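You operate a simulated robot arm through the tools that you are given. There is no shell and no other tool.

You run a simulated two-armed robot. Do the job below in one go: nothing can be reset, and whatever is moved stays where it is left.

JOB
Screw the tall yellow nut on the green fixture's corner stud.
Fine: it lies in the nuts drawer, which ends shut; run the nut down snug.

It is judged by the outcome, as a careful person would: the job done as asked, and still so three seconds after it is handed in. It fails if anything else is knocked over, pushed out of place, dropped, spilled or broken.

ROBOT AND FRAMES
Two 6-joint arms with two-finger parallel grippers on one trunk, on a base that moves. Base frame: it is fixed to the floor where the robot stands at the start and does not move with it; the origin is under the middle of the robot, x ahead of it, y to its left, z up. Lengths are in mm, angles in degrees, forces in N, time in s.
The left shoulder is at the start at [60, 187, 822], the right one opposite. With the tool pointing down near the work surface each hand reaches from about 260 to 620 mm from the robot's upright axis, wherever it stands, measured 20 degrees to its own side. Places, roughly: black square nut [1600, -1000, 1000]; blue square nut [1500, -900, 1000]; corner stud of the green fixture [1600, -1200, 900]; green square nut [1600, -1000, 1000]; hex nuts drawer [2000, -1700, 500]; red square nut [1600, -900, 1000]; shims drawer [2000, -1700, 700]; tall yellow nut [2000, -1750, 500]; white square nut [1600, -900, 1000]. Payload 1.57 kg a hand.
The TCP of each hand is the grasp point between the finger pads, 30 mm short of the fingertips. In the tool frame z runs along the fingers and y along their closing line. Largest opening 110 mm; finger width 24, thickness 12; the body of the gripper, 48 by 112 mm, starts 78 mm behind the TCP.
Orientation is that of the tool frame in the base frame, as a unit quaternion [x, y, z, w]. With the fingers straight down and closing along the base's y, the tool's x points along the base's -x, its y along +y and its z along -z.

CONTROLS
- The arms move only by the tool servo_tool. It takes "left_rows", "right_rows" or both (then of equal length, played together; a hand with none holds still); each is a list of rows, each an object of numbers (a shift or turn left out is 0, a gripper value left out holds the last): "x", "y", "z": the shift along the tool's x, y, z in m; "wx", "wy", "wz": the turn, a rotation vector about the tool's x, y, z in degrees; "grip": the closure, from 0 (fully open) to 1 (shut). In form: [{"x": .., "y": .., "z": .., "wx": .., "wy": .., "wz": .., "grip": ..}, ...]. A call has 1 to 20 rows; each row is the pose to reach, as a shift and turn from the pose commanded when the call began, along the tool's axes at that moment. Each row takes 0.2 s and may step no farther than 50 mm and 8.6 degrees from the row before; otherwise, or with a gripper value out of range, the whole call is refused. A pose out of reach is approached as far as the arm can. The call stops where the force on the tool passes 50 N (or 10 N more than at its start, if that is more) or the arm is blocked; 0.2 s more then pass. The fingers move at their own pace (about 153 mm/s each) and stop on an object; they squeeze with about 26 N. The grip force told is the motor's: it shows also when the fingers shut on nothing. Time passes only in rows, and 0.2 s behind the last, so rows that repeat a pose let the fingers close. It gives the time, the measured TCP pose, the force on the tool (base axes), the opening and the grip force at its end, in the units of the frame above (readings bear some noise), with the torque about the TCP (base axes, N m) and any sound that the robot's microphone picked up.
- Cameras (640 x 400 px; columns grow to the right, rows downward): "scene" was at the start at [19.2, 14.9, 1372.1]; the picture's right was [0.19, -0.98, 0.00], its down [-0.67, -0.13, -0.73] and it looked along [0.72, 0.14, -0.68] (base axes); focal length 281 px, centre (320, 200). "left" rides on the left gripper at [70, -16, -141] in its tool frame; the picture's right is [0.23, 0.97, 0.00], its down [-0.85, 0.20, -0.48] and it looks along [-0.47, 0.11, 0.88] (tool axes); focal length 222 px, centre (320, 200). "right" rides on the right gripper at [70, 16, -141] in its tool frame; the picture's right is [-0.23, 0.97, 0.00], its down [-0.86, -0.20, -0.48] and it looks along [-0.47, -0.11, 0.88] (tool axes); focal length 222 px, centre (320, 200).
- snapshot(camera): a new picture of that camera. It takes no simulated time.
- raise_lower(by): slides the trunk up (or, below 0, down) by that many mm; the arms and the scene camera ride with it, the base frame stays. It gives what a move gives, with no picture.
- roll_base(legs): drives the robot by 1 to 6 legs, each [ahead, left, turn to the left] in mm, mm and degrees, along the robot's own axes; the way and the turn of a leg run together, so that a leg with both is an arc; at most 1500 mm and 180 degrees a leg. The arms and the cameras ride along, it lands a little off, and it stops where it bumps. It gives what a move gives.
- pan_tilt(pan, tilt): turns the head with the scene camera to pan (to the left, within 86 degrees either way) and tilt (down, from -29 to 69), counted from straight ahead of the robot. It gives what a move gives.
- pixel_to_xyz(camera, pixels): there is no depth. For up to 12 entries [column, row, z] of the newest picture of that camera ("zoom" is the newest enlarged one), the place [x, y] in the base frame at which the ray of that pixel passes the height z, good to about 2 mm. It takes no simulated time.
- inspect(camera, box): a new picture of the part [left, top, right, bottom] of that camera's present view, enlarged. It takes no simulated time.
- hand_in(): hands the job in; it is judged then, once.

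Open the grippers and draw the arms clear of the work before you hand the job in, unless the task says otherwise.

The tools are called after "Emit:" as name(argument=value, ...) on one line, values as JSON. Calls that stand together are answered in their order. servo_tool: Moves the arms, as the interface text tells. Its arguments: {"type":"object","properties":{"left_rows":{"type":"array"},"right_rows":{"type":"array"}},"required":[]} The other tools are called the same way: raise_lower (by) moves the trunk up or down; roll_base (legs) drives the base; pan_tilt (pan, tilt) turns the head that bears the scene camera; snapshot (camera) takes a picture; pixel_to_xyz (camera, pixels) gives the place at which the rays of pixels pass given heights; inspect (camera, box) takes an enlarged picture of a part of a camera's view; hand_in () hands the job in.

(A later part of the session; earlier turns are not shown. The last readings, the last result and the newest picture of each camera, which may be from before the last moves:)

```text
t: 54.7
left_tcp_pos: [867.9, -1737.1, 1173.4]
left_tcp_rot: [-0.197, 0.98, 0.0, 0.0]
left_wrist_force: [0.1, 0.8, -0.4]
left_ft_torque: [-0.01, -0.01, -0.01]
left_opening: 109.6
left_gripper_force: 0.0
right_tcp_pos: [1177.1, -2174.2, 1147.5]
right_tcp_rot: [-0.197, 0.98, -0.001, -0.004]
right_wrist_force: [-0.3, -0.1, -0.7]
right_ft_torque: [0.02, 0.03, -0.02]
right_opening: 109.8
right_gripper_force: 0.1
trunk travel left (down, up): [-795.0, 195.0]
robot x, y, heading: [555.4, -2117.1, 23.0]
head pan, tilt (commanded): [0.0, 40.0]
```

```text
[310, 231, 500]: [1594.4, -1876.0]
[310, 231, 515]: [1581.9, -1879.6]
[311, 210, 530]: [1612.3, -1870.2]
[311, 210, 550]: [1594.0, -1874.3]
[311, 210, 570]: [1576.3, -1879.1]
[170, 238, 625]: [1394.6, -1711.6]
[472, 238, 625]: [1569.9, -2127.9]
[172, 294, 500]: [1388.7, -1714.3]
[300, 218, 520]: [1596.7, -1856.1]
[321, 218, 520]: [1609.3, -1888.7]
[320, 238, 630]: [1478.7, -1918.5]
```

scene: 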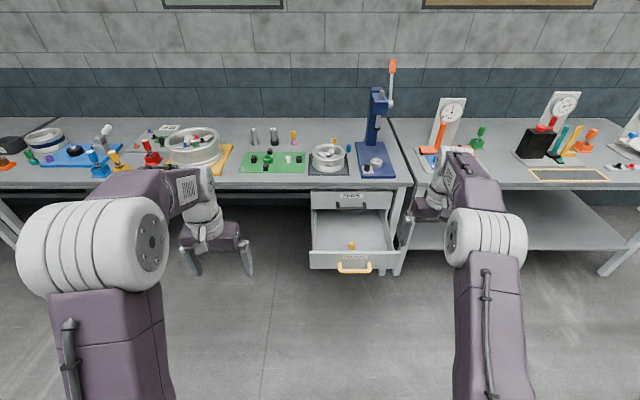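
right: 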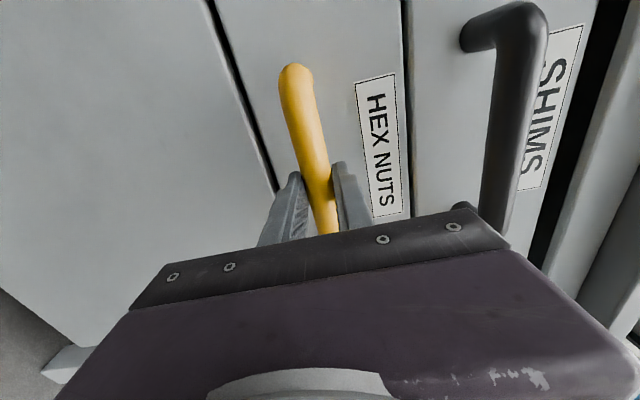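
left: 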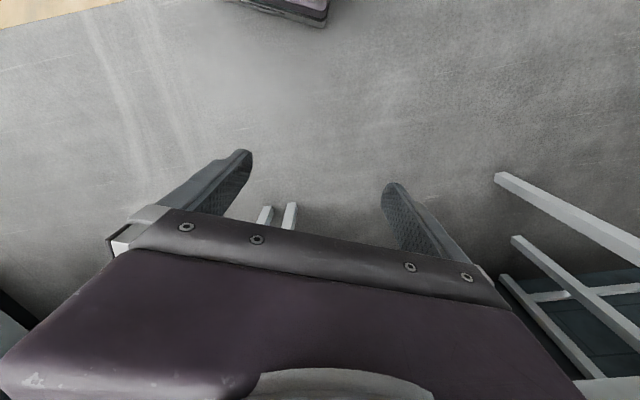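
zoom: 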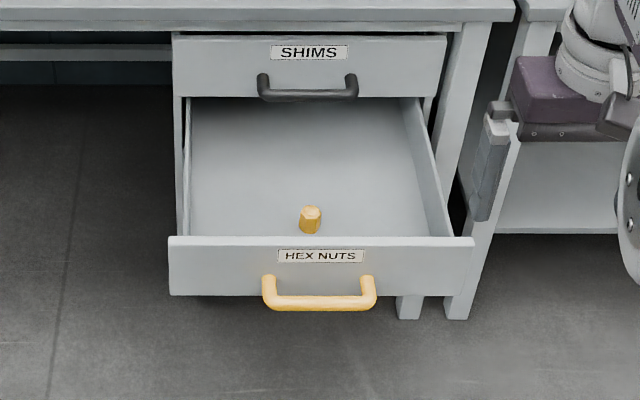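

The nut's centre is near u≈752, v≈-2343, standing about 40 mm tall on the drawer floor. I bring the right hand back 120 mm to the left, then drive 500 mm ahead at this height so the hand is above the nut, still short of the bench edge (u=915).

Emit:
servo_tool(right_rows=[{"y": 0.03}, {"y": 0.06}, {"y": 0.09}, {"y": 0.12}, {"y": 0.12}])

Emit:
roll_base(legs=[[480, 0, 0]])

Emit:
snapshot(camera="scene")

Emit:
snapshot(camera="right")

```text
t: 55.9
left_tcp_pos: [867.0, -1737.3, 1173.8]
left_tcp_rot: [-0.197, 0.98, 0.0, 0.0]
left_wrist_force: [-0.2, 0.0, 0.1]
left_ft_torque: [0.06, 0.01, -0.01]
left_opening: 110.0
left_gripper_force: 0.0
right_tcp_pos: [1130.8, -2062.9, 1146.9]
right_tcp_rot: [-0.197, 0.98, -0.001, -0.004]
right_wrist_force: [-0.2, -0.1, -0.4]
right_ft_torque: [-0.03, -0.01, -0.01]
right_opening: 109.9
right_gripper_force: 0.1
trunk travel left (down, up): [-795.0, 195.0]
robot x, y, heading: [558.1, -2117.1, 22.5]
head pan, tilt (commanded): [0.0, 40.0]
```

```text
t: 58.7
left_tcp_pos: [1307.6, -1550.1, 1175.6]
left_tcp_rot: [-0.197, 0.98, 0.0, 0.001]
left_wrist_force: [-0.4, 0.5, 0.4]
left_ft_torque: [0.02, 0.0, 0.01]
left_opening: 110.0
left_gripper_force: 0.1
right_tcp_pos: [1571.9, -1876.2, 1148.2]
right_tcp_rot: [-0.198, 0.98, -0.001, -0.005]
right_wrist_force: [0.0, 0.6, 0.3]
right_ft_torque: [0.0, -0.02, 0.0]
right_opening: 110.2
right_gripper_force: 0.0
trunk travel left (down, up): [-795.0, 195.0]
robot x, y, heading: [1002.0, -1930.2, 22.8]
head pan, tilt (commanded): [0.0, 40.0]
```

```text
taken
```

scene: 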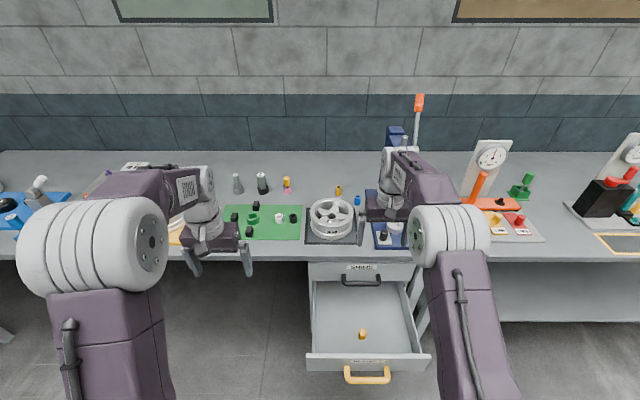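

```text
taken
```

right: 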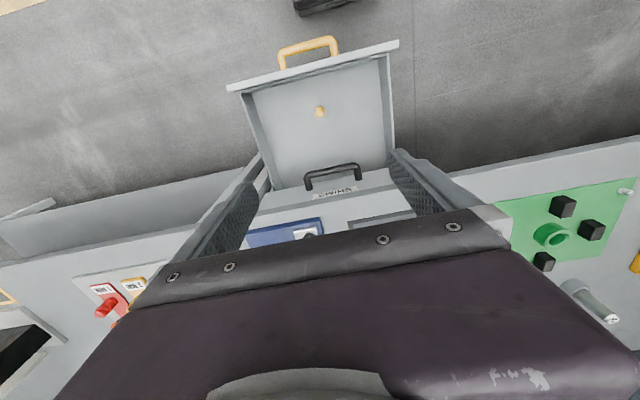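

Both cameras see the nut: scene (362,334), right (320,111). I cross-check its position and the position of the robot's own base (dark edge at right camera (320,12)).

Emit:
inspect(camera="right", box=[280, 80, 360, 140])

Emit:
pixel_to_xyz(camera="right", pixels=[[320, 111, 500], [320, 111, 550], [625, 191, 880], [320, 12, 300], [320, 12, 200], [312, 68, 630]])

Emit:
inspect(camera="scene", box=[330, 310, 400, 360])

Emit:
pixel_to_xyz(camera="scene", pixels=[[362, 334, 500], [362, 334, 550], [362, 356, 630]])

```text
6.67 times, centred on (320, 110) of right
```

zoom: 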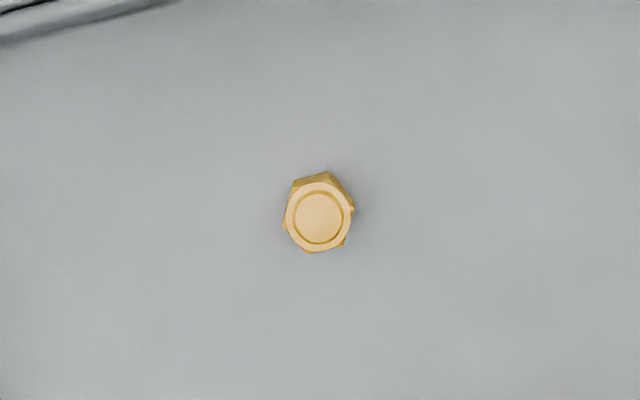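

```text
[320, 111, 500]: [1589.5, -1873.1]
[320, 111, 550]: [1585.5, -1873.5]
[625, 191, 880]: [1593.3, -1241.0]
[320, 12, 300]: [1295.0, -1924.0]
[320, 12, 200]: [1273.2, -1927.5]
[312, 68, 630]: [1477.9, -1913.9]
```

```text
8.00 times, centred on (365, 335) of scene
```

zoom: 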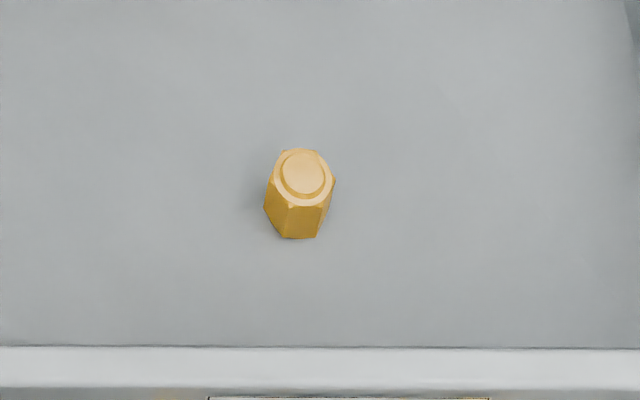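

```text
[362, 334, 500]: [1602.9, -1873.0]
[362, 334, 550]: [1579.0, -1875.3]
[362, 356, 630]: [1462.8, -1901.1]
```

The nut stands upright at about (1586,-1874); the robot's own base front stays at u≈450, well short of the handle at u≈565. I lower the trunk 400 mm and look closely at the nut.

Emit:
raise_lower(by=-400)

Emit:
snapshot(camera="right")

Emit:
inspect(camera="right", box=[270, 90, 370, 170])

Emit:
snapshot(camera="scene")

```text
t: 62.6
left_tcp_pos: [1309.0, -1549.2, 774.6]
left_tcp_rot: [-0.198, 0.98, 0.0, 0.0]
left_wrist_force: [0.4, 0.5, -0.3]
left_ft_torque: [-0.01, 0.0, 0.05]
left_opening: 110.2
left_gripper_force: 0.0
right_tcp_pos: [1573.8, -1876.1, 747.7]
right_tcp_rot: [-0.199, 0.98, -0.001, -0.005]
right_wrist_force: [-0.3, 0.0, -1.0]
right_ft_torque: [0.01, 0.01, 0.02]
right_opening: 109.8
right_gripper_force: 0.1
trunk travel left (down, up): [-395.0, 595.0]
robot x, y, heading: [1000.9, -1926.3, 22.9]
head pan, tilt (commanded): [0.0, 40.0]
```

```text
taken
```

right: 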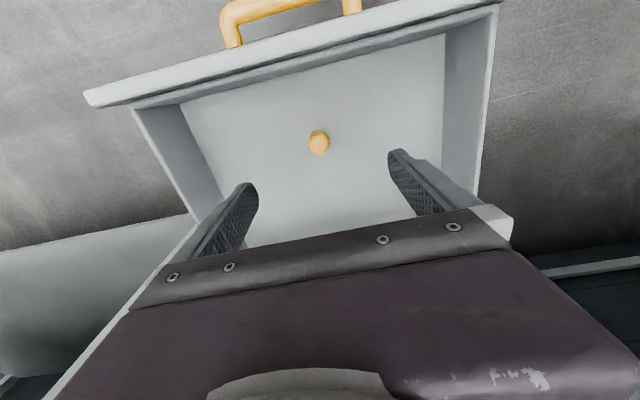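

```text
5.00 times, centred on (320, 130) of right
```

zoom: 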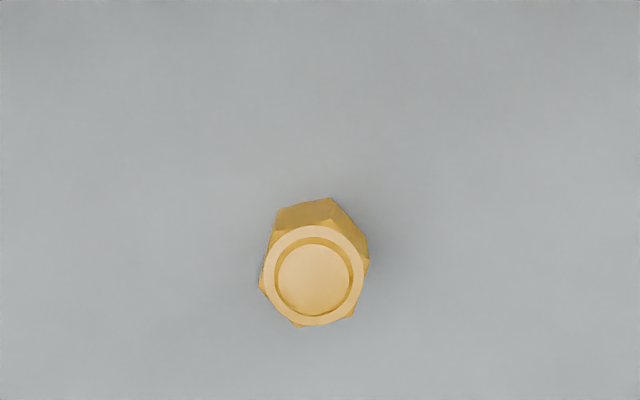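

```text
taken
```

scene: 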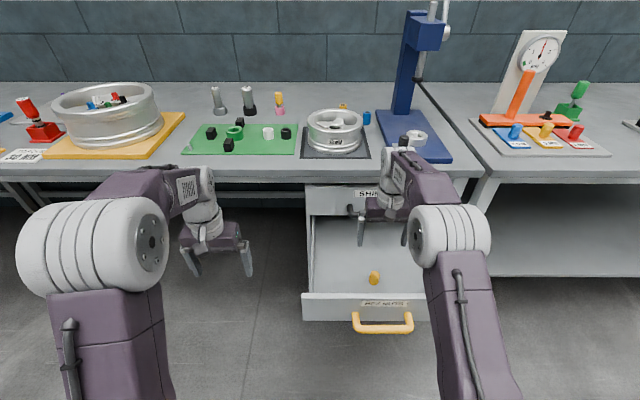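

The nut's top shows a light disc within a ring (zoom (313,278)); I need its height and a closer look to know whether that end is closed. I triangulate and then lower another 90 mm.

Emit:
pixel_to_xyz(camera="right", pixels=[[318.6, 145.6, 530], [318.6, 145.6, 550], [318.6, 145.6, 570]])

Emit:
inspect(camera="scene", box=[344, 254, 404, 294])

Emit:
pixel_to_xyz(camera="zoom", pixels=[[320, 190, 530], [320, 190, 550], [320, 190, 570]])

```text
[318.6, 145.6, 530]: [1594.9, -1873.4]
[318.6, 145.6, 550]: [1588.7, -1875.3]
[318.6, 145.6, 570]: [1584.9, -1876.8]
```

```text
10.00 times, centred on (374, 274) of scene
```

zoom: 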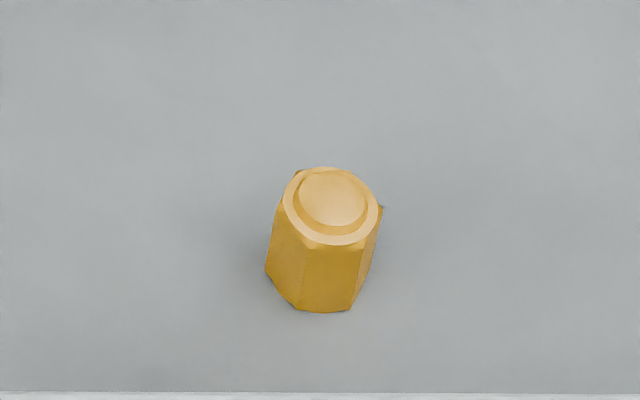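

```text
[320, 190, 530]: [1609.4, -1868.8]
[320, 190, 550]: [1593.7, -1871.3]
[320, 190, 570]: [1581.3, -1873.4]
```

The light disc is a raised boss (its near side wall is visible in both views), so the closed end is up and the hole is below. Nut top z≈560 at about (1587,-1875). I shift the hand 13 mm ahead and 3 mm right, then lower 100 mm.

Emit:
servo_tool(right_rows=[{"x": -0.006, "y": -0.002}, {"x": -0.012, "y": -0.003}, {"x": -0.012, "y": -0.003}])

Emit:
raise_lower(by=-100)

Emit:
snapshot(camera="right")

Emit:
inspect(camera="right", box=[270, 120, 370, 200])

```text
t: 63.4
left_tcp_pos: [1308.1, -1550.5, 774.3]
left_tcp_rot: [-0.197, 0.98, -0.001, -0.001]
left_wrist_force: [0.3, 0.0, -0.1]
left_ft_torque: [0.01, -0.01, 0.01]
left_opening: 110.1
left_gripper_force: 0.1
right_tcp_pos: [1585.5, -1874.9, 747.2]
right_tcp_rot: [-0.198, 0.98, 0.0, -0.004]
right_wrist_force: [0.6, 0.0, 0.5]
right_ft_torque: [0.02, 0.0, 0.05]
right_opening: 109.7
right_gripper_force: 0.1
trunk travel left (down, up): [-395.0, 595.0]
robot x, y, heading: [998.9, -1932.6, 22.7]
head pan, tilt (commanded): [0.0, 40.0]
```

```text
t: 64.7
left_tcp_pos: [1308.2, -1549.9, 674.5]
left_tcp_rot: [-0.198, 0.98, 0.001, 0.0]
left_wrist_force: [-0.4, 0.4, 0.2]
left_ft_torque: [0.01, -0.01, 0.02]
left_opening: 109.7
left_gripper_force: 0.0
right_tcp_pos: [1585.4, -1875.4, 648.4]
right_tcp_rot: [-0.198, 0.98, -0.001, -0.005]
right_wrist_force: [0.3, 0.2, 0.2]
right_ft_torque: [-0.03, 0.02, -0.02]
right_opening: 110.0
right_gripper_force: 0.0
trunk travel left (down, up): [-295.0, 695.0]
robot x, y, heading: [1001.7, -1928.6, 22.8]
head pan, tilt (commanded): [0.0, 40.0]
```

```text
taken
```

right: 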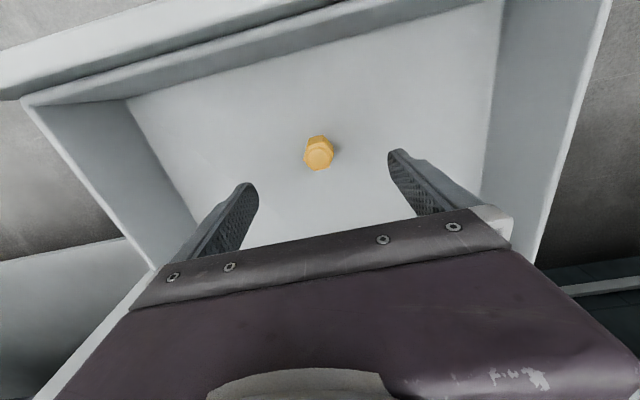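

```text
5.00 times, centred on (320, 160) of right
```

zoom: 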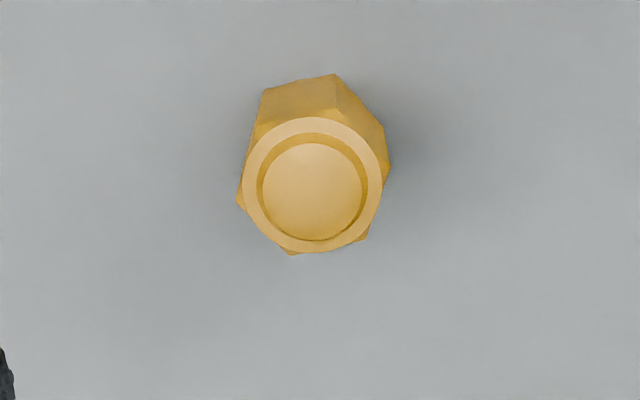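

Hex corners of the nut in the zoom are at about 17° (+60k) clockwise from image-up, so its flats call for a hand turn of about -32° or +28° about the tool axis. I find the nut axis position from this closer view.

Emit:
pixel_to_xyz(camera="zoom", pixels=[[313, 192, 555], [313, 192, 560], [313, 192, 565], [262, 92, 508], [336, 74, 508], [385, 125, 508], [238, 195, 550], [291, 254, 550], [367, 238, 550], [389, 168, 550]])

```text
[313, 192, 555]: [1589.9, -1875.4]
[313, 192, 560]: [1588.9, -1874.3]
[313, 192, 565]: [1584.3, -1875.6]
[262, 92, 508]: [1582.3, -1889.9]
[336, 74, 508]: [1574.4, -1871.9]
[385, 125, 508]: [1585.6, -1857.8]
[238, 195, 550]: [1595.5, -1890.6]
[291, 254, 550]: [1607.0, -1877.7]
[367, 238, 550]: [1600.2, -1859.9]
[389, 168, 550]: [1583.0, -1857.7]
```

The nut axis is at (1589,-1874.3), side 18 mm (31 mm across flats), and its corners lie along the closing line, so I turn the hand -30° about its axis. I first correct the slight tool tilt and the 4 mm offset.

Emit:
servo_tool(right_rows=[{"x": -0.004, "wy": -0.58}, {"x": -0.004, "wy": -0.58}])

Emit:
servo_tool(right_rows=[{"wz": -7.5}, {"wz": -15}, {"wz": -22.5}, {"wz": -30}, {"wz": -30}])

Emit:
raise_lower(by=-45)

Emit:
snapshot(camera="right")

Emit:
inspect(camera="right", box=[270, 130, 370, 210])

```text
t: 65.3
left_tcp_pos: [1308.6, -1550.9, 674.0]
left_tcp_rot: [-0.198, 0.98, -0.001, 0.0]
left_wrist_force: [-0.9, -0.1, 0.0]
left_ft_torque: [-0.02, 0.01, 0.01]
left_opening: 110.0
left_gripper_force: 0.0
right_tcp_pos: [1589.5, -1871.3, 645.2]
right_tcp_rot: [-0.198, 0.98, 0.0, 0.001]
right_wrist_force: [-0.2, -0.8, 0.1]
right_ft_torque: [-0.02, -0.01, 0.0]
right_opening: 110.3
right_gripper_force: 0.1
trunk travel left (down, up): [-295.0, 695.0]
robot x, y, heading: [999.7, -1931.9, 22.5]
head pan, tilt (commanded): [0.0, 40.0]
```

```text
t: 66.5
left_tcp_pos: [1307.3, -1549.0, 674.7]
left_tcp_rot: [-0.198, 0.98, 0.0, 0.0]
left_wrist_force: [0.1, 0.6, -0.7]
left_ft_torque: [-0.01, -0.05, 0.0]
left_opening: 110.0
left_gripper_force: 0.0
right_tcp_pos: [1589.6, -1872.3, 647.2]
right_tcp_rot: [-0.446, 0.895, 0.0, 0.0]
right_wrist_force: [0.4, 0.3, 0.4]
right_ft_torque: [-0.04, -0.02, -0.02]
right_opening: 110.1
right_gripper_force: 0.1
trunk travel left (down, up): [-295.0, 695.0]
robot x, y, heading: [997.2, -1928.7, 22.9]
head pan, tilt (commanded): [0.0, 40.0]
```

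```text
t: 67.4
left_tcp_pos: [1308.3, -1550.6, 630.0]
left_tcp_rot: [-0.198, 0.98, 0.001, -0.001]
left_wrist_force: [-0.9, 0.7, 0.1]
left_ft_torque: [0.03, 0.0, 0.0]
left_opening: 110.1
left_gripper_force: 0.1
right_tcp_pos: [1589.4, -1872.5, 601.6]
right_tcp_rot: [-0.445, 0.896, 0.0, 0.0]
right_wrist_force: [-0.5, 0.3, 0.6]
right_ft_torque: [-0.02, 0.0, 0.02]
right_opening: 109.8
right_gripper_force: 0.1
trunk travel left (down, up): [-250.0, 740.0]
robot x, y, heading: [998.4, -1929.5, 22.9]
head pan, tilt (commanded): [0.0, 40.0]
```

```text
taken
```

right: 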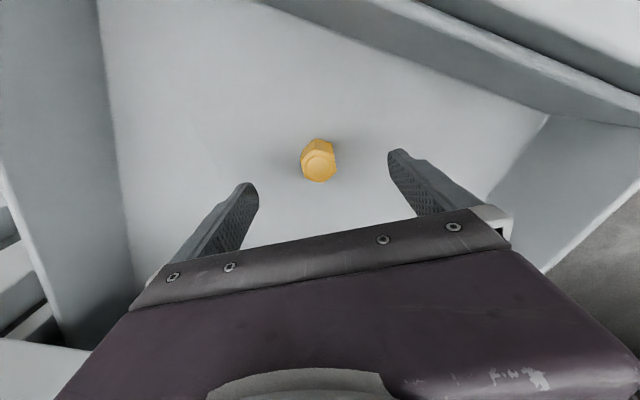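

```text
5.00 times, centred on (320, 170) of right
```

zoom: 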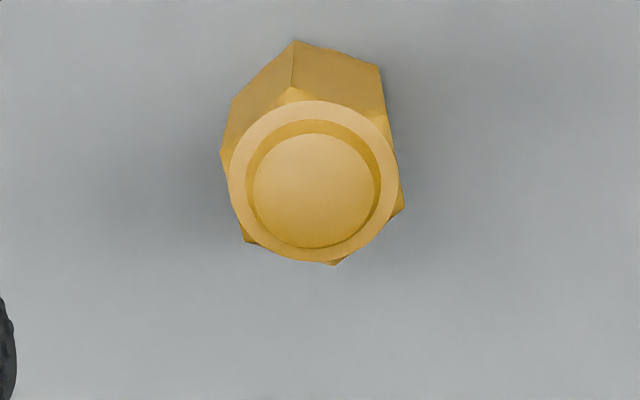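

The flats now face the fingers (face normal matches the tool's closing line within 2°). I nudge 2 mm and lower 38 mm to bring the pads around the upper half of the nut.

Emit:
servo_tool(right_rows=[{"x": 0.002, "y": -0.0012, "z": 0.01}, {"x": 0.002, "y": -0.0012, "z": 0.02}, {"x": 0.002, "y": -0.0012, "z": 0.03}, {"x": 0.002, "y": -0.0012, "z": 0.038}, {"x": 0.002, "y": -0.0012, "z": 0.038}])

Emit:
snapshot(camera="right")

Emit:
inspect(camera="right", box=[270, 140, 370, 220])

Emit:
snapshot(camera="scene")

```text
t: 68.6
left_tcp_pos: [1309.1, -1549.4, 628.6]
left_tcp_rot: [-0.197, 0.98, 0.001, 0.0]
left_wrist_force: [0.6, -0.7, 0.1]
left_ft_torque: [0.02, 0.04, -0.01]
left_opening: 110.1
left_gripper_force: 0.0
right_tcp_pos: [1589.0, -1875.7, 563.6]
right_tcp_rot: [-0.444, 0.896, 0.0, 0.0]
right_wrist_force: [0.5, -0.2, 0.4]
right_ft_torque: [0.0, 0.0, 0.02]
right_opening: 109.9
right_gripper_force: 0.0
trunk travel left (down, up): [-250.0, 740.0]
robot x, y, heading: [999.8, -1930.9, 22.7]
head pan, tilt (commanded): [0.0, 40.0]
```

```text
taken
```

right: 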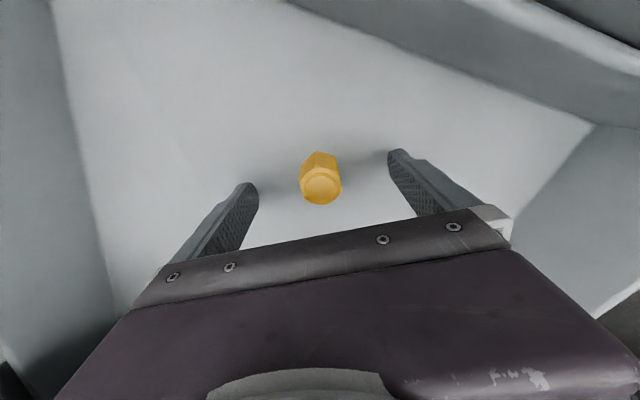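

```text
5.00 times, centred on (320, 180) of right
```

zoom: 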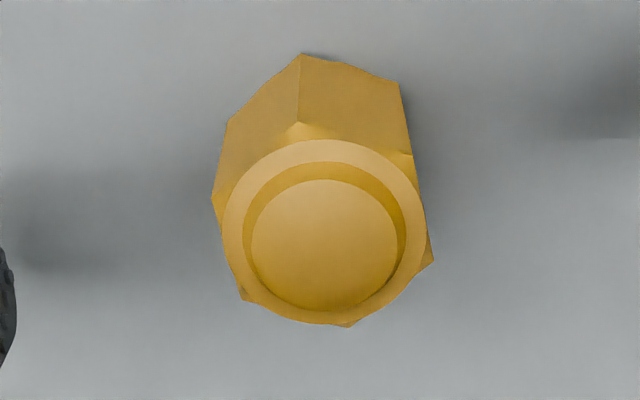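

```text
taken
```

scene: 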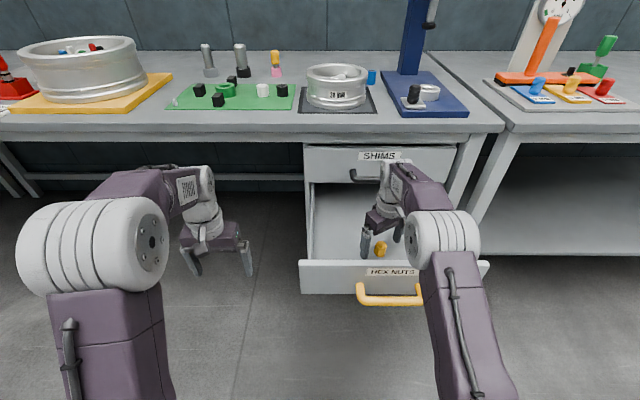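

The nut is centred between the fingers (boss at right-camera (320.6,188.8)); its hex spans about z 514..552. I lower 6 mm more and close.

Emit:
servo_tool(right_rows=[{"z": 0.003}, {"z": 0.006}, {"z": 0.006, "grip": 0.4}, {"z": 0.006, "grip": 0.6}, {"z": 0.006, "grip": 0.7}, {"z": 0.006, "grip": 1}, {"z": 0.006, "grip": 1}, {"z": 0.006, "grip": 1}])

Emit:
snapshot(camera="right")

Emit:
inspect(camera="right", box=[270, 140, 370, 220])

```text
t: 70.4
left_tcp_pos: [1309.1, -1550.1, 629.7]
left_tcp_rot: [-0.198, 0.98, 0.0, 0.0]
left_wrist_force: [0.0, -0.1, 0.0]
left_ft_torque: [0.03, -0.03, 0.0]
left_opening: 110.1
left_gripper_force: 0.0
right_tcp_pos: [1589.9, -1874.2, 557.3]
right_tcp_rot: [-0.444, 0.896, 0.0, 0.0]
right_wrist_force: [-0.7, -0.2, 0.2]
right_ft_torque: [-0.02, 0.02, -0.01]
right_opening: 29.5
right_gripper_force: 25.9
trunk travel left (down, up): [-250.0, 740.0]
robot x, y, heading: [994.6, -1928.9, 22.8]
head pan, tilt (commanded): [0.0, 40.0]
```

```text
taken
```

right: 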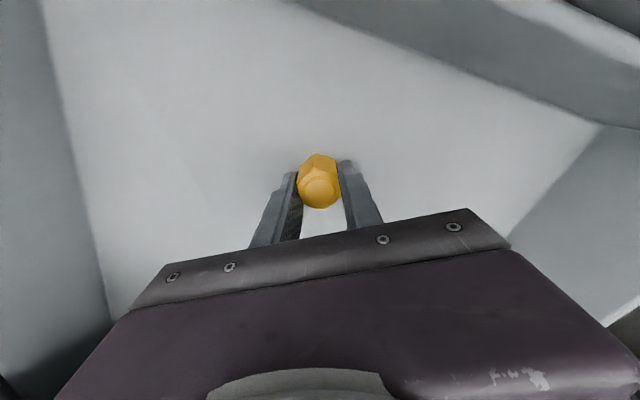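

```text
5.00 times, centred on (320, 180) of right
```

zoom: 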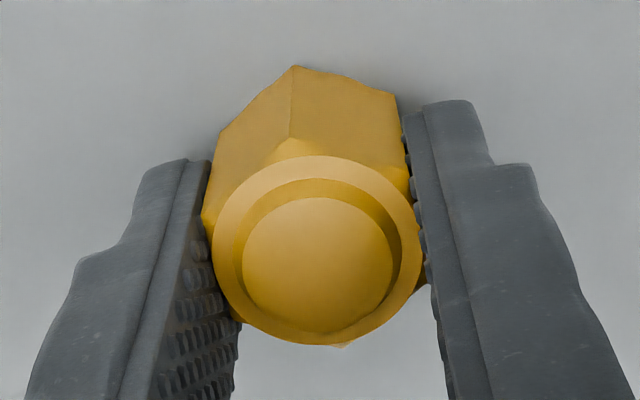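

The nut is held (opening 29.5 mm, 26 N). I lift it a little with the arm, then raise the trunk to clear the drawer.

Emit:
servo_tool(right_rows=[{"z": -0.01}, {"z": -0.02}, {"z": -0.03}, {"z": -0.03}])

Emit:
raise_lower(by=250)

Emit:
inspect(camera="right", box=[240, 120, 400, 220])

Emit:
snapshot(camera="scene")

```text
t: 71.4
left_tcp_pos: [1308.8, -1549.6, 628.7]
left_tcp_rot: [-0.198, 0.98, 0.0, -0.001]
left_wrist_force: [-0.2, 0.9, 0.4]
left_ft_torque: [0.03, 0.0, 0.0]
left_opening: 110.2
left_gripper_force: 0.0
right_tcp_pos: [1589.5, -1874.9, 587.1]
right_tcp_rot: [-0.445, 0.896, -0.001, -0.001]
right_wrist_force: [-0.5, 0.2, -1.1]
right_ft_torque: [0.0, 0.01, -0.03]
right_opening: 29.7
right_gripper_force: 25.9
trunk travel left (down, up): [-250.0, 740.0]
robot x, y, heading: [1001.2, -1929.3, 23.0]
head pan, tilt (commanded): [0.0, 40.0]
```

```text
t: 74.0
left_tcp_pos: [1309.3, -1550.2, 879.4]
left_tcp_rot: [-0.199, 0.98, 0.0, 0.0]
left_wrist_force: [0.5, -0.6, -0.4]
left_ft_torque: [-0.01, -0.01, 0.01]
left_opening: 110.0
left_gripper_force: 0.0
right_tcp_pos: [1589.0, -1874.5, 837.3]
right_tcp_rot: [-0.444, 0.896, -0.001, 0.0]
right_wrist_force: [0.4, -0.2, -0.9]
right_ft_torque: [0.0, 0.05, -0.01]
right_opening: 29.7
right_gripper_force: 26.6
trunk travel left (down, up): [-500.0, 490.0]
robot x, y, heading: [1001.2, -1930.8, 22.6]
head pan, tilt (commanded): [0.0, 40.0]
```

```text
4.00 times, centred on (320, 170) of right
```

zoom: 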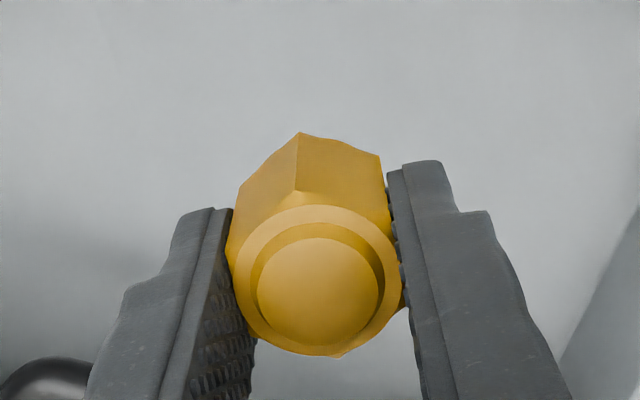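

```text
taken
```

scene: 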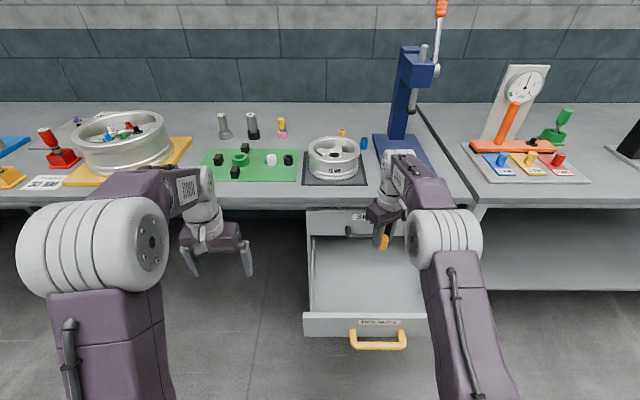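

The nut stays firmly held. The drawer will be shut afterwards with the emptied right hand; first I draw both arms in (right 64 mm back, left 100 mm back and up 40) for the trip to the bench.

Emit:
servo_tool(right_rows=[{"x": 0.0185, "y": 0.0107}, {"x": 0.037, "y": 0.0213}, {"x": 0.0554, "y": 0.032}, {"x": 0.0554, "y": 0.032}], left_rows=[{"x": 0.033, "z": -0.013}, {"x": 0.066, "z": -0.026}, {"x": 0.1, "z": -0.04}, {"x": 0.1, "z": -0.04}])

Emit:
raise_lower(by=180)

Emit:
snapshot(camera="scene")

```text
t: 75.0
left_tcp_pos: [1216.7, -1588.9, 919.2]
left_tcp_rot: [-0.198, 0.98, -0.001, 0.0]
left_wrist_force: [0.9, 0.3, -0.1]
left_ft_torque: [0.02, 0.02, -0.01]
left_opening: 110.0
left_gripper_force: 0.1
right_tcp_pos: [1531.5, -1899.7, 836.7]
right_tcp_rot: [-0.445, 0.896, 0.0, 0.0]
right_wrist_force: [0.7, 0.0, -0.5]
right_ft_torque: [-0.04, 0.0, 0.01]
right_opening: 29.8
right_gripper_force: 26.0
trunk travel left (down, up): [-500.0, 490.0]
robot x, y, heading: [997.8, -1928.4, 22.7]
head pan, tilt (commanded): [0.0, 40.0]
```

```text
t: 77.0
left_tcp_pos: [1215.8, -1588.7, 1099.0]
left_tcp_rot: [-0.197, 0.98, 0.001, 0.001]
left_wrist_force: [-0.2, 0.1, 0.1]
left_ft_torque: [-0.01, -0.02, -0.01]
left_opening: 110.1
left_gripper_force: 0.1
right_tcp_pos: [1530.8, -1899.6, 1018.2]
right_tcp_rot: [-0.445, 0.896, 0.0, -0.001]
right_wrist_force: [-0.4, 0.5, -1.4]
right_ft_torque: [0.0, -0.01, 0.0]
right_opening: 29.8
right_gripper_force: 26.0
trunk travel left (down, up): [-680.0, 310.0]
robot x, y, heading: [998.3, -1932.1, 22.8]
head pan, tilt (commanded): [0.0, 40.0]
```

```text
taken
```

scene: 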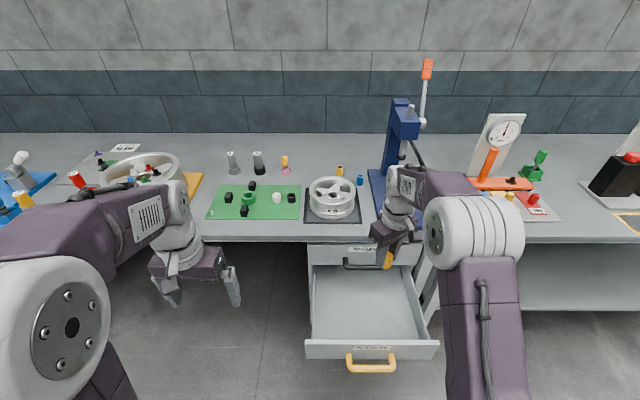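

The stud is visible at about (212,211) at the plate's near-left corner. I enlarge it.

Emit:
inspect(camera="scene", box=[192, 176, 272, 226])

Emit:
pixel_to_xyz(camera="zoom", pixels=[[160, 270, 860], [160, 270, 880]])

```text
8.00 times, centred on (232, 201) of scene
```

zoom: 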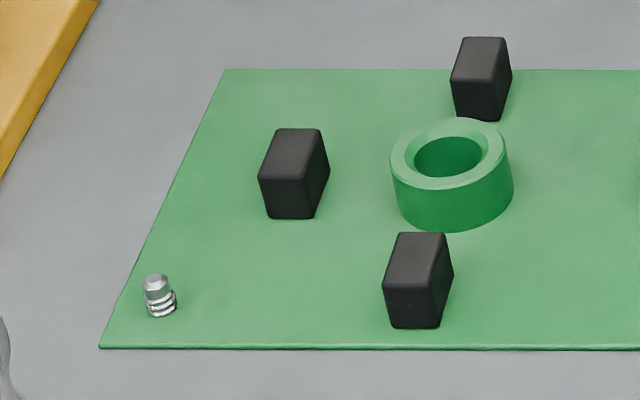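

```text
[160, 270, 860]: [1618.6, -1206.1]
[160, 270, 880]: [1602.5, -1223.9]
```

The stud has a smooth lead tip and threads below. I get its base and tip positions at likely heights for a consistent vertical axis.

Emit:
pixel_to_xyz(camera="zoom", pixels=[[163, 311, 852], [163, 311, 856], [163, 311, 860], [154, 281, 875], [154, 281, 880], [154, 281, 885], [154, 281, 890], [101, 347, 856], [222, 70, 856]])

```text
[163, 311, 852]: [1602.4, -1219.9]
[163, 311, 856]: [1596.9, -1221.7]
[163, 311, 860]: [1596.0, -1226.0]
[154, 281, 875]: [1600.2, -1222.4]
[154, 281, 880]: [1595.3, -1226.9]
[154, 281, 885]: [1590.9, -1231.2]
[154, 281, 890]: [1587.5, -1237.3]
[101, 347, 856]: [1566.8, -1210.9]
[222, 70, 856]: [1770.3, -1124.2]
```

The stud axis comes out at about (1597,-1223), base z≈856, tip z≈879. I drive 599 mm to the left and then 290 mm ahead, holding the nut at about z 975..1018, above everything there.

Emit:
roll_base(legs=[[0, 599, 0]])

Emit:
snapshot(camera="scene")

```text
t: 80.3
left_tcp_pos: [984.6, -1037.0, 1099.2]
left_tcp_rot: [-0.197, 0.98, 0.0, 0.0]
left_wrist_force: [-0.5, 0.5, -0.2]
left_ft_torque: [0.04, -0.02, 0.01]
left_opening: 109.7
left_gripper_force: 0.1
right_tcp_pos: [1297.5, -1347.8, 1017.1]
right_tcp_rot: [-0.444, 0.896, 0.0, 0.0]
right_wrist_force: [-0.3, 0.3, -1.1]
right_ft_torque: [0.01, 0.0, 0.01]
right_opening: 29.7
right_gripper_force: 26.4
trunk travel left (down, up): [-680.0, 310.0]
robot x, y, heading: [766.3, -1374.9, 22.9]
head pan, tilt (commanded): [0.0, 40.0]
```

```text
taken
```

scene: 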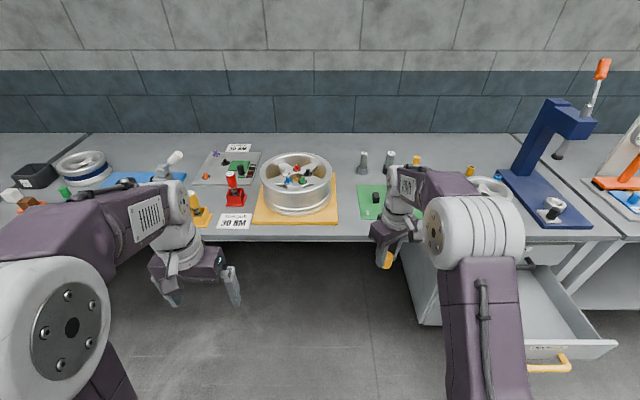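

The hand is now in line with the stud (v≈-1743). I drive 300 mm ahead, still high above the plate.

Emit:
roll_base(legs=[[300, 0, 0]])

Emit:
snapshot(camera="scene")

Emit:
snapshot(camera="right")

Emit:
snapshot(camera="left")

```text
t: 82.4
left_tcp_pos: [1263.5, -919.1, 1100.2]
left_tcp_rot: [-0.196, 0.981, 0.0, 0.0]
left_wrist_force: [-1.0, -0.2, -0.1]
left_ft_torque: [0.01, -0.04, -0.01]
left_opening: 110.2
left_gripper_force: 0.1
right_tcp_pos: [1576.1, -1232.0, 1017.4]
right_tcp_rot: [-0.443, 0.897, -0.001, 0.0]
right_wrist_force: [-0.6, -0.2, -0.5]
right_ft_torque: [0.01, 0.0, 0.01]
right_opening: 29.6
right_gripper_force: 25.7
trunk travel left (down, up): [-680.0, 310.0]
robot x, y, heading: [1046.7, -1261.4, 22.7]
head pan, tilt (commanded): [0.0, 40.0]
```

```text
taken
```

scene: 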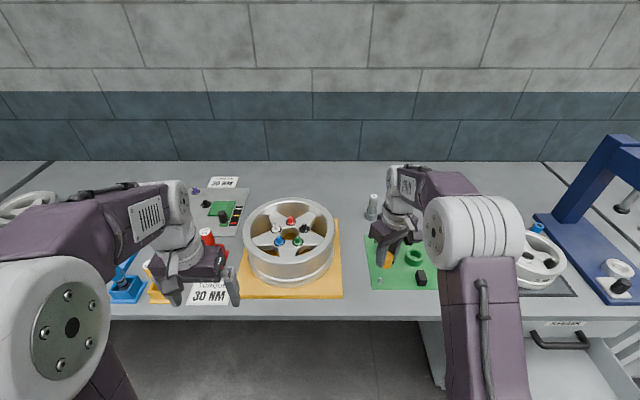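

```text
taken
```

right: 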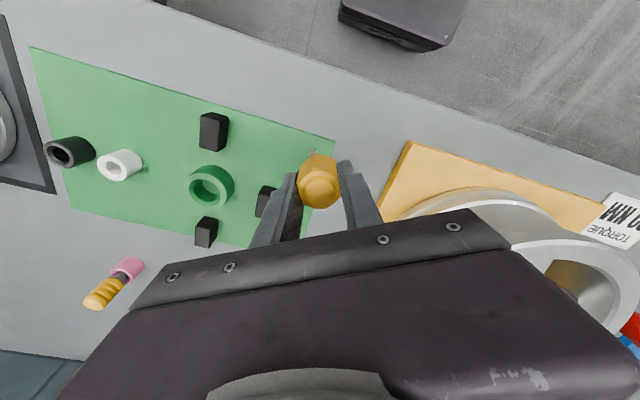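

```text
taken
```

left: 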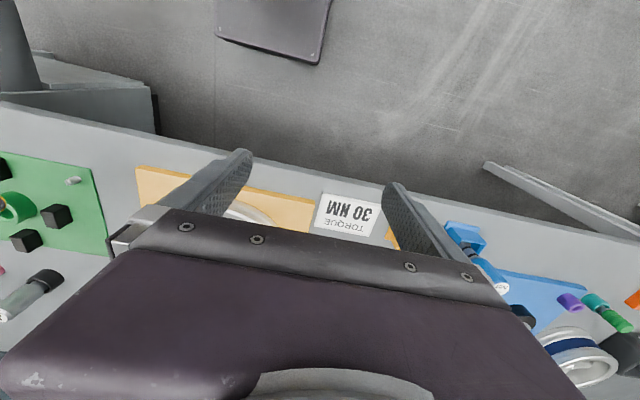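

The left camera sees the stud at (73,180), the scene camera at (378,283); the right sees it just beyond the nut near (314,151). I enlarge each.

Emit:
inspect(camera="left", box=[43, 160, 103, 200])

Emit:
pixel_to_xyz(camera="left", pixels=[[73, 180, 856], [73, 180, 870], [73, 180, 880]])

Emit:
inspect(camera="scene", box=[350, 240, 430, 300])

Emit:
pixel_to_xyz(camera="scene", pixels=[[379, 283, 856], [379, 283, 870], [379, 283, 880]])

Emit:
inspect(camera="right", box=[280, 120, 360, 180])

```text
10.00 times, centred on (73, 180) of left
```

zoom: 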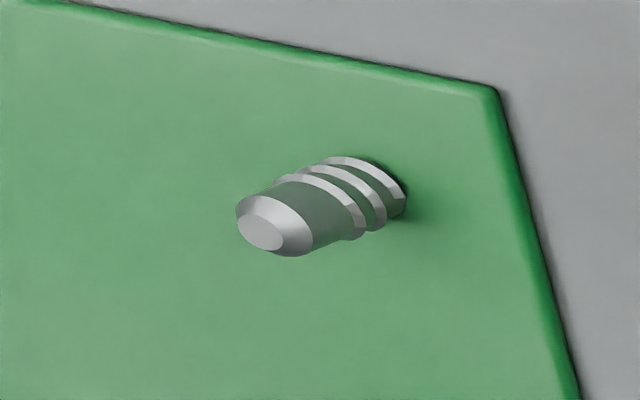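

```text
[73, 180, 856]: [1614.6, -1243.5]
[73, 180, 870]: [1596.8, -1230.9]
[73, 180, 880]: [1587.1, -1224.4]
```

```text
6.67 times, centred on (390, 270) of scene
```

zoom: 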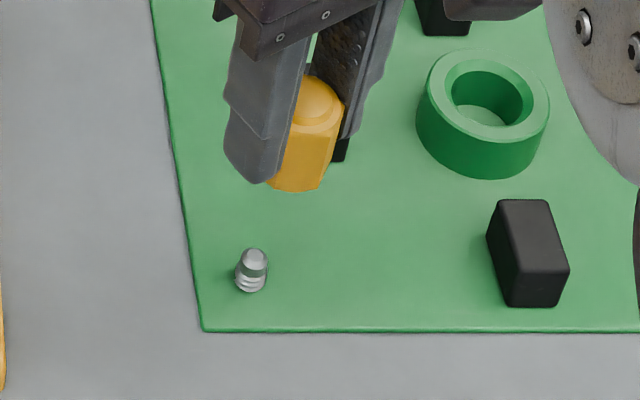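

```text
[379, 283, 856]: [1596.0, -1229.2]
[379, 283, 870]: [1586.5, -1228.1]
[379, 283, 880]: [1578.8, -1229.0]
```

```text
6.67 times, centred on (320, 150) of right
```

zoom: 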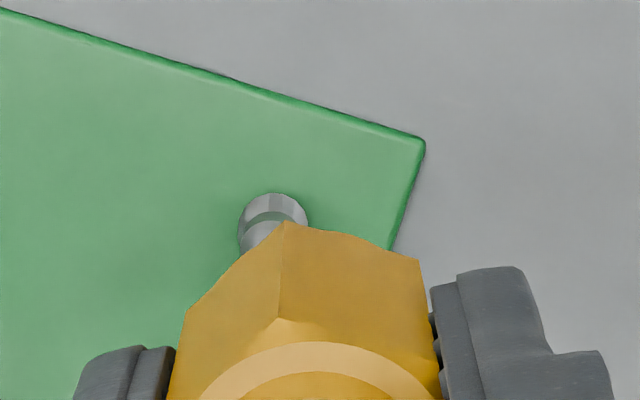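

The tip is at left (68.5,182.5) and scene (380.3,278.7); the base at left (79.3,179) and scene (379.7,282.7). I triangulate these.

Emit:
pixel_to_xyz(camera="left", pixels=[[68.5, 182.5, 875], [68.5, 182.5, 880], [68.5, 182.5, 885], [79.3, 179, 852], [79.3, 179, 856], [79.3, 179, 860]])

Emit:
pixel_to_xyz(camera="scene", pixels=[[380.3, 278.7, 875], [380.3, 278.7, 880], [380.3, 278.7, 885], [379.7, 282.7, 852], [379.7, 282.7, 856], [379.7, 282.7, 860]])

Emit:
pixel_to_xyz(camera="zoom", pixels=[[273, 226, 856], [273, 226, 860], [424, 145, 856]])

```text
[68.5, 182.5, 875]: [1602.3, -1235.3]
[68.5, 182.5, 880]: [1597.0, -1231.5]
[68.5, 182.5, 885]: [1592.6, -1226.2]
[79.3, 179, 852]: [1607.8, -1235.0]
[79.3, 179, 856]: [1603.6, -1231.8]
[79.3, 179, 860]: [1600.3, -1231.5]
```

```text
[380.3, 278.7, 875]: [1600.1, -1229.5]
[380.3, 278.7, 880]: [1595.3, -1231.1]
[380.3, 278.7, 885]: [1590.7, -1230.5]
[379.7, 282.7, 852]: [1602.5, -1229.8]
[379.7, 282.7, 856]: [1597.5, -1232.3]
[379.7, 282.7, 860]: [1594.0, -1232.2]
```

```text
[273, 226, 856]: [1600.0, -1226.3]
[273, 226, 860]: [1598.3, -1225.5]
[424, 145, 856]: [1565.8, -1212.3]
```

Estimates of the stud axis agree to a few mm around (1598,-1229), tip z≈880. I shift the nut over it while still high, and check where the rim's right edge lies for clearance.

Emit:
pixel_to_xyz(camera="scene", pixels=[[334, 243, 900], [334, 243, 950], [334, 243, 1000], [332, 265, 862], [289, 200, 950], [289, 200, 1000]])

Emit:
servo_tool(right_rows=[{"x": -0.008, "y": -0.008}, {"x": -0.0158, "y": -0.0157}, {"x": -0.0158, "y": -0.0157, "z": 0.02}, {"x": -0.0158, "y": -0.0157, "z": 0.04}, {"x": -0.0158, "y": -0.0157, "z": 0.06}, {"x": -0.0158, "y": -0.0157, "z": 0.06}])

Emit:
inspect(camera="scene", box=[340, 220, 440, 300])

Emit:
inspect(camera="left", box=[13, 140, 133, 220])

Emit:
snapshot(camera="right")

```text
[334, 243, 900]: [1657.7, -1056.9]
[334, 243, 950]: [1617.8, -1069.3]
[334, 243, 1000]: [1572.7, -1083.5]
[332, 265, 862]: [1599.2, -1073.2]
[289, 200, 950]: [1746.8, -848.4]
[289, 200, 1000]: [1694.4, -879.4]
```

```text
t: 83.8
left_tcp_pos: [1263.4, -920.2, 1099.9]
left_tcp_rot: [-0.196, 0.981, 0.0, 0.001]
left_wrist_force: [0.5, -0.1, 0.4]
left_ft_torque: [0.0, -0.01, 0.0]
left_opening: 110.1
left_gripper_force: 0.0
right_tcp_pos: [1600.5, -1228.4, 957.7]
right_tcp_rot: [-0.444, 0.896, -0.001, 0.0]
right_wrist_force: [-0.4, 0.0, -1.3]
right_ft_torque: [-0.01, -0.02, 0.0]
right_opening: 29.5
right_gripper_force: 26.1
trunk travel left (down, up): [-680.0, 310.0]
robot x, y, heading: [1045.4, -1263.5, 22.4]
head pan, tilt (commanded): [0.0, 40.0]
```

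```text
5.00 times, centred on (390, 260) of scene
```

zoom: 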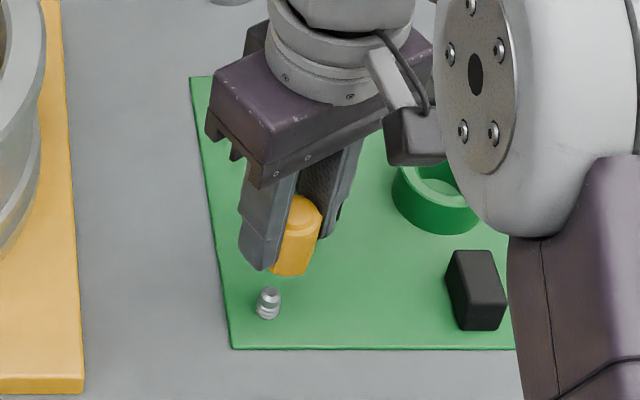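

```text
5.00 times, centred on (73, 180) of left
```

zoom: 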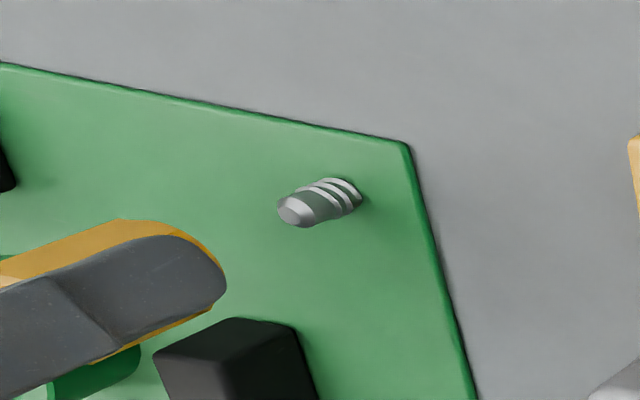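

```text
taken
```

right: 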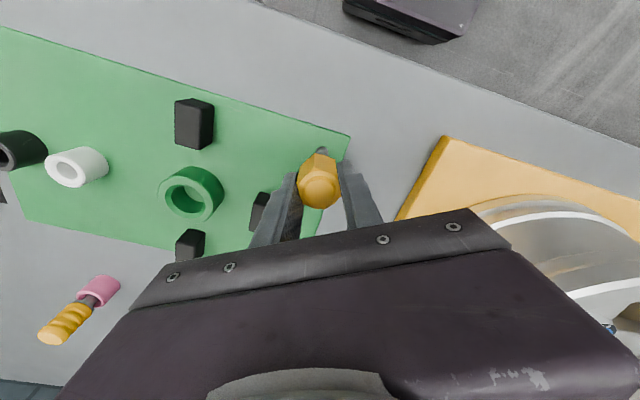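

The rim is about 160 mm clear. The nut is now roughly above the stud; I lower 22 mm more to just above the tip and compare nut and stud in both views.

Emit:
servo_tool(right_rows=[{"z": 0.01}, {"z": 0.022}, {"z": 0.022}])

Emit:
inspect(camera="scene", box=[360, 250, 410, 290])

Emit:
inspect(camera="left", box=[33, 155, 108, 205])

Emit:
inspect(camera="right", box=[285, 130, 365, 190])

```text
t: 84.6
left_tcp_pos: [1264.9, -920.3, 1099.6]
left_tcp_rot: [-0.197, 0.98, 0.0, 0.0]
left_wrist_force: [0.5, -0.1, 0.3]
left_ft_torque: [0.01, -0.01, 0.02]
left_opening: 110.1
left_gripper_force: 0.1
right_tcp_pos: [1599.2, -1228.0, 935.8]
right_tcp_rot: [-0.443, 0.896, 0.0, 0.0]
right_wrist_force: [0.6, -0.3, -0.7]
right_ft_torque: [-0.03, 0.02, -0.01]
right_opening: 29.5
right_gripper_force: 26.2
trunk travel left (down, up): [-680.0, 310.0]
robot x, y, heading: [1046.4, -1260.1, 22.4]
head pan, tilt (commanded): [0.0, 40.0]
```

```text
10.00 times, centred on (385, 270) of scene
```

zoom: 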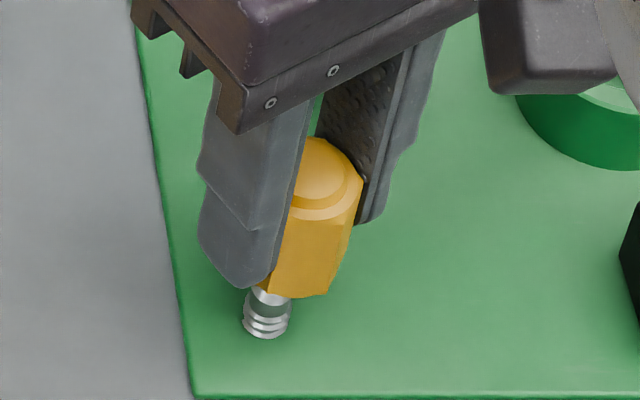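

```text
8.00 times, centred on (70, 180) of left
```

zoom: 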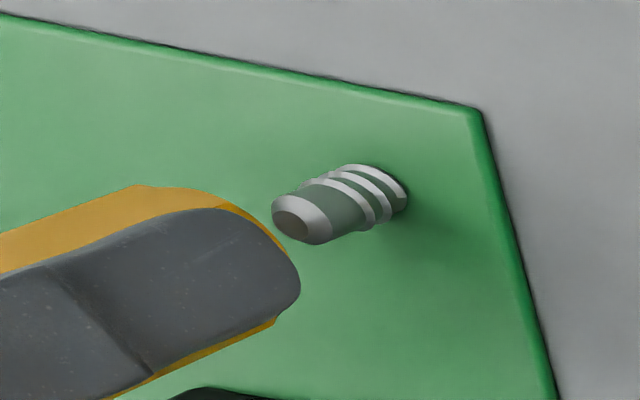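

```text
6.67 times, centred on (325, 160) of right
```

zoom: 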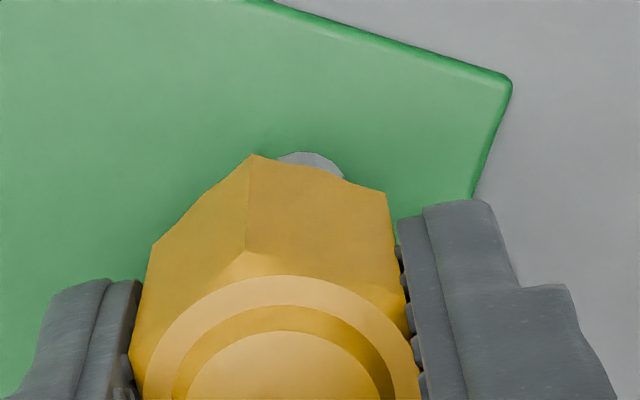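

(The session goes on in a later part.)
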